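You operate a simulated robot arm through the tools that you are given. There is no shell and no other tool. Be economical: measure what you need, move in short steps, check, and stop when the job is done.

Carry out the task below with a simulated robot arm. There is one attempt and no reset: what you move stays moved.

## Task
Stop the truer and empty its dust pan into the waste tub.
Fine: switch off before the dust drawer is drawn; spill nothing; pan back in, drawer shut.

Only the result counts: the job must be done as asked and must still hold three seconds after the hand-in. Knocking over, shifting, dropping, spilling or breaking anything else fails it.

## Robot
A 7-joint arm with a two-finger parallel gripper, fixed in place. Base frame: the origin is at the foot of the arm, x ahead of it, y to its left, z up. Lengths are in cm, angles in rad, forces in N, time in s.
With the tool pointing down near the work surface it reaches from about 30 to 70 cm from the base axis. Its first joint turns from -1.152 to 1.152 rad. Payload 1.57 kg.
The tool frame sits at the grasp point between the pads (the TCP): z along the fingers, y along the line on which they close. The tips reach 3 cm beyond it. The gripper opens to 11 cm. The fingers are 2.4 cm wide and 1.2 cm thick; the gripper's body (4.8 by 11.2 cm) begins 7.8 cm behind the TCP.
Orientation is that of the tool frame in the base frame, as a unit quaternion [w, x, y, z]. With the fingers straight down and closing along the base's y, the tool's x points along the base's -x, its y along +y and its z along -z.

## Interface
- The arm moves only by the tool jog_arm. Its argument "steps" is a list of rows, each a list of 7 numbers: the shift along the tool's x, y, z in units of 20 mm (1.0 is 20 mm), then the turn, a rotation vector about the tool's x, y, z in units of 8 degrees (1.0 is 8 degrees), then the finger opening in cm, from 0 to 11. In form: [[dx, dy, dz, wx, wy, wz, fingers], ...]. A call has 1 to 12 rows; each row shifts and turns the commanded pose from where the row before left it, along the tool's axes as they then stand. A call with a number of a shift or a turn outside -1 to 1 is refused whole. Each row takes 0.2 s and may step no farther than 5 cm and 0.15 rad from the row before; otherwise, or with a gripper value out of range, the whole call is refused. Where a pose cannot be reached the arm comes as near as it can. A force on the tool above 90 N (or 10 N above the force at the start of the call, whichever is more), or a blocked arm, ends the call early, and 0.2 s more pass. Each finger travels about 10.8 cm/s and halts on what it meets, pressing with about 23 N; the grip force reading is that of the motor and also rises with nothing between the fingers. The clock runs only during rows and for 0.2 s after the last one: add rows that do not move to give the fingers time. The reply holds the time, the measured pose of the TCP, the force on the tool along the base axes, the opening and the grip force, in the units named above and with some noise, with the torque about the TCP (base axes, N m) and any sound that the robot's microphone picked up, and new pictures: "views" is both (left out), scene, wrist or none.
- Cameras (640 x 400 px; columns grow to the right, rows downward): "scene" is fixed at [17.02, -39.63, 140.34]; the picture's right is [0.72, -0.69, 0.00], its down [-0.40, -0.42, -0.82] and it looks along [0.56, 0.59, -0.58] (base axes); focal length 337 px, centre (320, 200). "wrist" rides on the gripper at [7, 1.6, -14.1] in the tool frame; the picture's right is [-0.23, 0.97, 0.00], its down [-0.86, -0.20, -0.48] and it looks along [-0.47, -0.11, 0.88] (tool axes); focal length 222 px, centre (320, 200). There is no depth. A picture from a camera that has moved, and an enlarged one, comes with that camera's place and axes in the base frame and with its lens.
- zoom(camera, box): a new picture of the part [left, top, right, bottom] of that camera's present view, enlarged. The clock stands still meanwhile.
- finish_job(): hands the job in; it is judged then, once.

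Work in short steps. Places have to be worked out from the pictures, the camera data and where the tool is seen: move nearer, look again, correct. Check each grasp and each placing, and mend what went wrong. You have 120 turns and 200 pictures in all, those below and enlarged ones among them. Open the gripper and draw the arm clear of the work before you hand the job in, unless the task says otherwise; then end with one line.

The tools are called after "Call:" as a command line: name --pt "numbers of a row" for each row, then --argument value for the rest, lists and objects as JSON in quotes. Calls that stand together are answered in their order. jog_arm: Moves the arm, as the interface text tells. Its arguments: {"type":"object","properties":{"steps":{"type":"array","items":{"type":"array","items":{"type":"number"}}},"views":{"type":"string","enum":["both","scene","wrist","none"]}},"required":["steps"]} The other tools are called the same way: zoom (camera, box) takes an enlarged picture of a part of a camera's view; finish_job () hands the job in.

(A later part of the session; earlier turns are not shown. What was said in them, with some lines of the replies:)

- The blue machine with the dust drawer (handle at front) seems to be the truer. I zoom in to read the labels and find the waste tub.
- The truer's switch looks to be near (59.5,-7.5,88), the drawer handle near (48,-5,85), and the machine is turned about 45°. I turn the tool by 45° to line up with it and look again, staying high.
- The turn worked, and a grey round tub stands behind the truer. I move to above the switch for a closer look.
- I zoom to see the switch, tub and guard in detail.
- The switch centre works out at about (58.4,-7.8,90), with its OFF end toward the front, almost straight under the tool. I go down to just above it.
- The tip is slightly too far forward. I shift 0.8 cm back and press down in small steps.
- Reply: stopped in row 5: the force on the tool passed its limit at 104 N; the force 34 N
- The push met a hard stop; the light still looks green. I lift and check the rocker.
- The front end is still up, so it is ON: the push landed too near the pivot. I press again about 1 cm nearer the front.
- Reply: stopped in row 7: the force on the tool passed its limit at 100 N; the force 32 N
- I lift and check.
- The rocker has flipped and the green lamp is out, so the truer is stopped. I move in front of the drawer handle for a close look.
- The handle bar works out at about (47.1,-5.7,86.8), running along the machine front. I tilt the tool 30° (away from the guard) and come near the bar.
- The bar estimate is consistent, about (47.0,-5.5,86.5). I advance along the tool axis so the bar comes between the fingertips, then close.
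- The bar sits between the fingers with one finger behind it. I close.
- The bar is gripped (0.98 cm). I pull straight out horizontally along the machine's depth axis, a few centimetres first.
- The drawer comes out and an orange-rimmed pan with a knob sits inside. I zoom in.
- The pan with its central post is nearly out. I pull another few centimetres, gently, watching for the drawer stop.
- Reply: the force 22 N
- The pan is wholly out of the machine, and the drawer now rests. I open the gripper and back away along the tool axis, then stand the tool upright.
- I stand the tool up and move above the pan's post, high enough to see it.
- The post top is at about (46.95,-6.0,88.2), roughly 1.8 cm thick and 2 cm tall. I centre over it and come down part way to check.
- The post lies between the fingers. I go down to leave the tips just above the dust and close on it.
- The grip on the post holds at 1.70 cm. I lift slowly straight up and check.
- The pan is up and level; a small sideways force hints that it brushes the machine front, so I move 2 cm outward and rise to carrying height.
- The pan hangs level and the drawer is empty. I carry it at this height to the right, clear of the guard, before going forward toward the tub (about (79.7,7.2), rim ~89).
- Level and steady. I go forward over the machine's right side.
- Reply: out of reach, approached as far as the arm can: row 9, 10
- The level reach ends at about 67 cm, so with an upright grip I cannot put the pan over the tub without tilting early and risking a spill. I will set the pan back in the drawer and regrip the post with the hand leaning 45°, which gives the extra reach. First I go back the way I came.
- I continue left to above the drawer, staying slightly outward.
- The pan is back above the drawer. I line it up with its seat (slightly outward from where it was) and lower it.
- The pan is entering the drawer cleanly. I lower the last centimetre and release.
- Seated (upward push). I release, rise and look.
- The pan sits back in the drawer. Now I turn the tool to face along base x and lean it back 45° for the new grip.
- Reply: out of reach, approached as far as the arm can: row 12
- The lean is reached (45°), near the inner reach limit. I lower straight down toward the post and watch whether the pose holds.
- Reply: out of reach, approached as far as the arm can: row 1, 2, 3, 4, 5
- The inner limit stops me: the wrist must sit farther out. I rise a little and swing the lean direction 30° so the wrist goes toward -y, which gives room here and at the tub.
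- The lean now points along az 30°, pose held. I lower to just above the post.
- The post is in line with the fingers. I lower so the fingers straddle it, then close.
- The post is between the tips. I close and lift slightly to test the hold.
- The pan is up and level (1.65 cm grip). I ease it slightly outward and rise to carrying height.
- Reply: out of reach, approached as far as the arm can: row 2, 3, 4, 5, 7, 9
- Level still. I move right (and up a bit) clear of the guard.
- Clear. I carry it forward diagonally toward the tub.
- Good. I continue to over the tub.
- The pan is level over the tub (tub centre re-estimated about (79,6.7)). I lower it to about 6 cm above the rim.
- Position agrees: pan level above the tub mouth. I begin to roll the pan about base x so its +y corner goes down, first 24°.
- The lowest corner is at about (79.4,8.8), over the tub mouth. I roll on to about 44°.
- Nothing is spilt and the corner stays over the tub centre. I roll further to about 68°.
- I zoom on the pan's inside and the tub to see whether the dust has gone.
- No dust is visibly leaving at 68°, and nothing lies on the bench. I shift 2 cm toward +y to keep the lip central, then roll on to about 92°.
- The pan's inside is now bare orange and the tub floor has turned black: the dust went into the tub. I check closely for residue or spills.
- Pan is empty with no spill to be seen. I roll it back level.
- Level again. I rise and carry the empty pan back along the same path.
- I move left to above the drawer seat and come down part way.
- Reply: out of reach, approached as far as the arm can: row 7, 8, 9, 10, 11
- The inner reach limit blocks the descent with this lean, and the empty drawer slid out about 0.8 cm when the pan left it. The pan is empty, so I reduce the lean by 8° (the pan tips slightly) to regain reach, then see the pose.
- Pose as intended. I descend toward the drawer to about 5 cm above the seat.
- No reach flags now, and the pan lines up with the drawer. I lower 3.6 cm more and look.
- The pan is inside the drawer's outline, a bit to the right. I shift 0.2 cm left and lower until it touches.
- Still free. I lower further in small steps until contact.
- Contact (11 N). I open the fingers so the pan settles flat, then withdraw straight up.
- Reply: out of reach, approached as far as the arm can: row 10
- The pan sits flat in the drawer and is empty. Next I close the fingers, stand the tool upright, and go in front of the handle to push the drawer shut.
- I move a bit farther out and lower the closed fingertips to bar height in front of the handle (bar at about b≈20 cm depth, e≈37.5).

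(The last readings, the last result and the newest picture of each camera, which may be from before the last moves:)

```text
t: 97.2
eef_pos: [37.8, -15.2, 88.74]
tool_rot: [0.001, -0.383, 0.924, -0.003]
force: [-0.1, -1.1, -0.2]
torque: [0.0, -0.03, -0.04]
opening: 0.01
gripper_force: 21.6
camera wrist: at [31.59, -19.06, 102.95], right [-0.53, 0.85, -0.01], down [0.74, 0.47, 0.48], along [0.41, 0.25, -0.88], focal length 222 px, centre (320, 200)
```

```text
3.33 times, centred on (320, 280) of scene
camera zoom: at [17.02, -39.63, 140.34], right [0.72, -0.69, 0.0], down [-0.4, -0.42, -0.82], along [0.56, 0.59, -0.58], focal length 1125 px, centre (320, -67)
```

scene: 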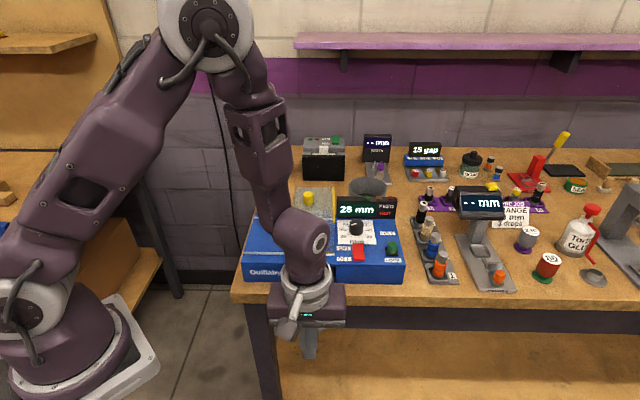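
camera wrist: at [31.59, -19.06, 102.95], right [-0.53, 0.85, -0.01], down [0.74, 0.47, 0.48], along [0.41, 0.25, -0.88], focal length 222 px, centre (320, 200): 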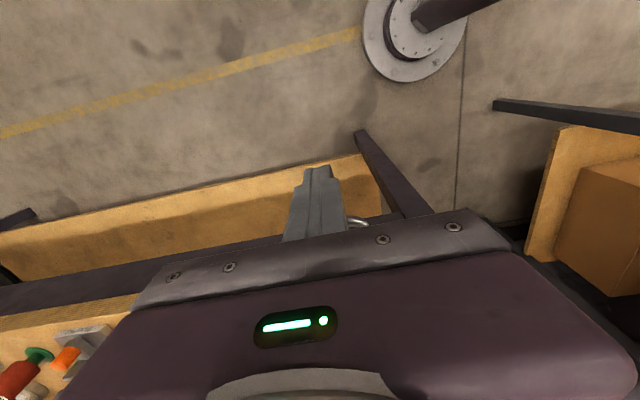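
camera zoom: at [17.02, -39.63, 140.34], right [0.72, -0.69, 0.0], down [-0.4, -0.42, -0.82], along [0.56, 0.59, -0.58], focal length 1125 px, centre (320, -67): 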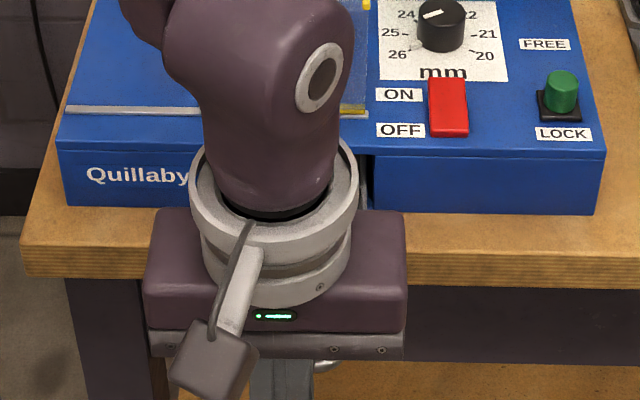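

The tips are in front of the handle. I push inward along the depth axis gradually.

Call:
jog_arm --pt "-0.5 0 0 0 0 0 0" --pt "-0.5 0 0 0 0 0 0" --pt "-0.5 0 0 0 0 0 0" --pt "-0.5 0 0 0 0 0 0" --pt "-0.5 0 0 0 0 0 0" --pt "-0.5 0 0 0 0 0 0" --pt "-0.5 0 0 0 0 0 0" --pt "-0.5 0 0 0 0 0 0" --pt "0 0 0 0 0 0 0"

Call:
zoom --camera "scene" --box '[240, 220, 400, 340]'

```text
t: 99.2
eef_pos: [43.36, -9.51, 88.82]
tool_rot: [0.0, -0.383, 0.924, -0.003]
force: [-0.1, 0.3, -1.0]
torque: [0.01, 0.01, 0.01]
opening: 0.0
gripper_force: 21.0
camera wrist: at [37.28, -13.29, 102.95], right [-0.53, 0.85, -0.01], down [0.74, 0.47, 0.48], along [0.41, 0.25, -0.88], focal length 222 px, centre (320, 200)
```

scene: 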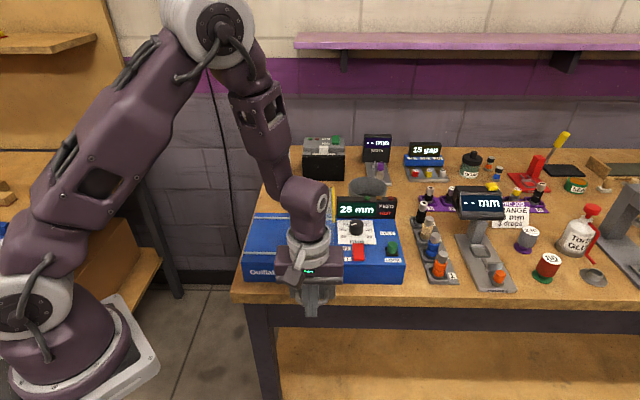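
wrist: 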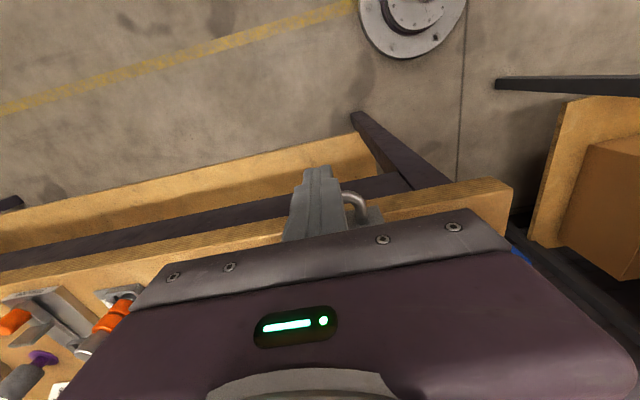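

```text
3.33 times, centred on (320, 280) of scene
camera zoom: at [17.02, -39.63, 140.34], right [0.72, -0.69, 0.0], down [-0.4, -0.42, -0.82], along [0.56, 0.59, -0.58], focal length 1125 px, centre (320, -67)
```

zoom: 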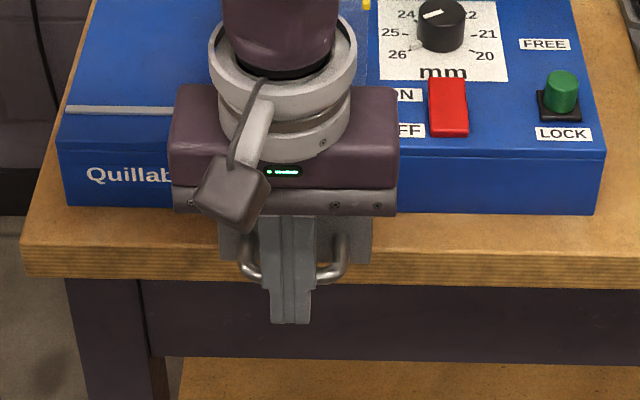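

The drawer moves in freely. I raise the tips 0.4 cm to be safe over the bench edge and push the rest.

Call:
jog_arm --pt "0 0 -0.2 0 0 0 0" --pt "-0.4 0 0 0 0 0 0" --pt "-0.4 0 0 0 0 0 0" --pt "-0.3 0 0 0 0 0 0" --pt "-0.25 0 0 0 0 0 0" --pt "-0.2 0 0 0 0 0 0" --pt "0 0 0 0 0 0 0" --views "none"

Call:
zoom --camera "scene" --box '[240, 220, 400, 340]'

```text
t: 100.8
eef_pos: [45.62, -7.27, 89.18]
tool_rot: [0.0, -0.383, 0.924, -0.003]
force: [0.2, 0.1, -0.6]
torque: [-0.03, -0.02, -0.03]
opening: 0.0
gripper_force: 21.4
```

```text
3.33 times, centred on (320, 280) of scene
camera zoom: at [17.02, -39.63, 140.34], right [0.72, -0.69, 0.0], down [-0.4, -0.42, -0.82], along [0.56, 0.59, -0.58], focal length 1125 px, centre (320, -67)
```

zoom: 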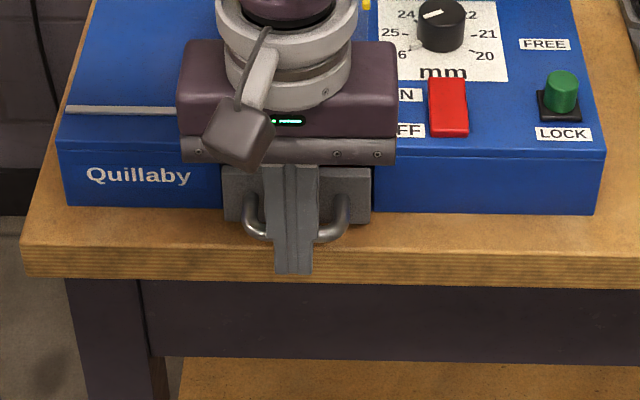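

Nearly shut. I push on in 0.3 cm steps until it meets its stop.

Call:
jog_arm --pt "-0.15 0 0 0 0 0 0" --pt "-0.15 0 0 0 0 0 0" --pt "-0.1 0 0 0 0 0 0" --pt "-0.1 0 0 0 0 0 0" --pt "0 0 0 0 0 0 0" --views "none"

Call:
zoom --camera "scene" --box '[240, 220, 400, 340]'

```text
t: 102.0
eef_pos: [46.19, -6.8, 89.02]
tool_rot: [-0.001, -0.382, 0.924, -0.003]
force: [-12.7, -14.9, 2.4]
torque: [-0.25, 0.29, -0.02]
opening: 0.02
gripper_force: 21.9
```

```text
3.33 times, centred on (320, 280) of scene
camera zoom: at [16.98, -39.67, 140.33], right [0.72, -0.69, 0.0], down [-0.4, -0.42, -0.82], along [0.56, 0.59, -0.57], focal length 1125 px, centre (320, -67)
```

zoom: 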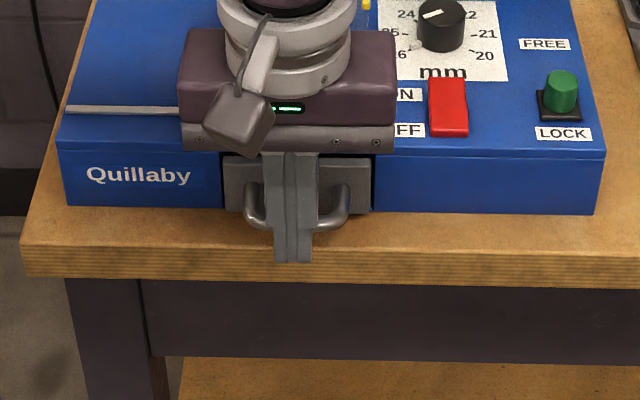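

Resistance of about 20 N: the drawer is at its stop. I back off and rise to check it.

Call:
jog_arm --pt "0.4 0 0 0 0 0 0" --pt "0.8 0 0 0 0 0 0" --pt "1 0 0 0 0 0 0" --pt "0 0 -1 0 0 0 2" --pt "0 0 -1 0 0 0 4" --pt "0 0 -1 0 0 0 5" --pt "0 0 -1 0 0 0 5" --pt "0 0 -1 0 0 0 5" --pt "0 0 -1 0 0 0 5" --pt "0.8 0 -1 0 0 0 5" --pt "0.8 0 -1 0 0 0 5" --pt "0 0 0 0 0 0 5"

Call:
zoom --camera "scene" --box '[230, 170, 420, 310]'

```text
t: 104.5
eef_pos: [40.83, -11.92, 105.2]
tool_rot: [0.0, -0.382, 0.924, -0.002]
force: [-0.2, 0.1, 0.2]
torque: [-0.01, -0.03, -0.01]
opening: 5.02
gripper_force: 0.0
camera wrist: at [34.69, -15.74, 119.37], right [-0.53, 0.85, -0.01], down [0.74, 0.47, 0.48], along [0.41, 0.25, -0.88], focal length 222 px, centre (320, 200)
```

scene: 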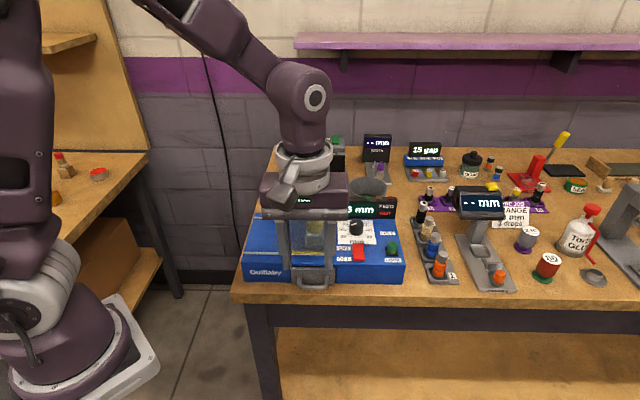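
wrist: 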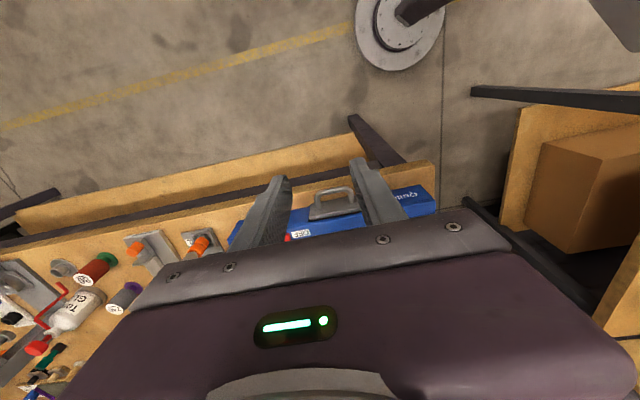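

```text
2.86 times, centred on (325, 240) of scene
camera zoom: at [17.02, -39.63, 140.34], right [0.72, -0.69, 0.0], down [-0.4, -0.42, -0.82], along [0.56, 0.59, -0.58], focal length 964 px, centre (306, 86)
```

zoom: 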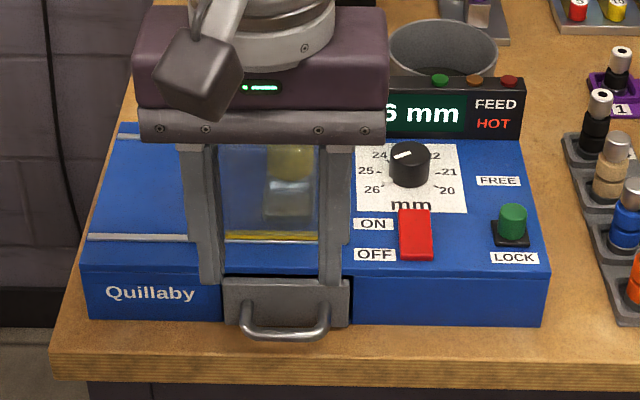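

The drawer looks as it did at the start, the rocker is OFF and the green lamp is dark. I raise the arm clear and take a last look.

Call:
jog_arm --pt "0.8 0 -1 0 0 0 5" --pt "0.8 0 -1 0 0 0 5" --pt "0.5 0 -1 0 0 0 5" --pt "0 0 -1 0 0 0 5" --pt "0 0 -1 0 0 0 5" --pt "0 0 -1 0 0 0 5" --pt "0 0 0 0 0 0 5"

Call:
zoom --camera "scene" --box '[230, 150, 420, 300]'

```text
t: 106.2
eef_pos: [37.89, -14.88, 117.39]
tool_rot: [0.001, -0.382, 0.924, -0.003]
force: [-0.1, -0.2, 0.4]
torque: [-0.02, -0.01, 0.0]
opening: 5.01
gripper_force: 0.1
camera wrist: at [31.73, -18.69, 131.46], right [-0.53, 0.85, -0.01], down [0.74, 0.47, 0.48], along [0.41, 0.25, -0.88], focal length 222 px, centre (320, 200)
```

scene: 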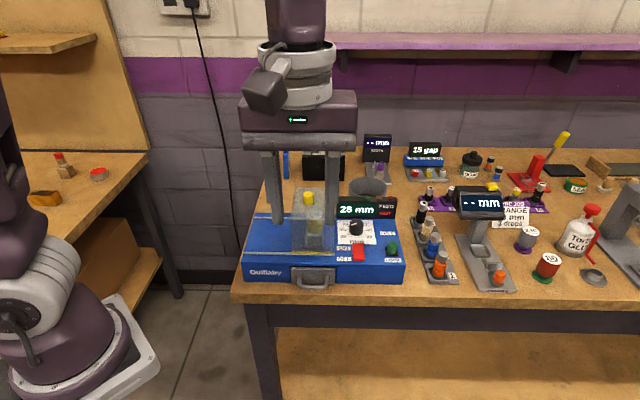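
wrist: 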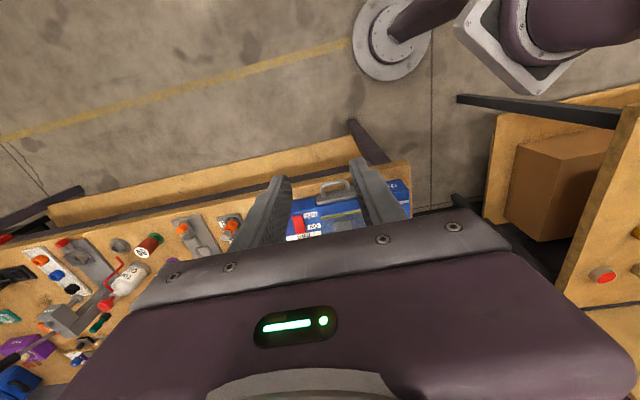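

```text
2.67 times, centred on (325, 225) of scene
camera zoom: at [17.02, -39.63, 140.34], right [0.72, -0.69, 0.0], down [-0.4, -0.42, -0.82], along [0.56, 0.59, -0.58], focal length 900 px, centre (307, 133)
```

zoom: 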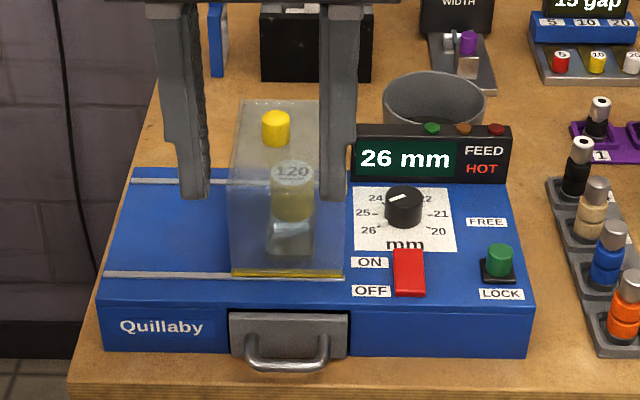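

Everything is in place: switch off, pan back in, drawer shut, tub and neighbours where they were, arm clear. I hand in.

Call:
finish_job

```text
The job is handed in.
```

The truer was switched off before the drawer was drawn, and its dust pan was emptied into the waste tub with no spill visible. The pan is back in and the drawer shut.
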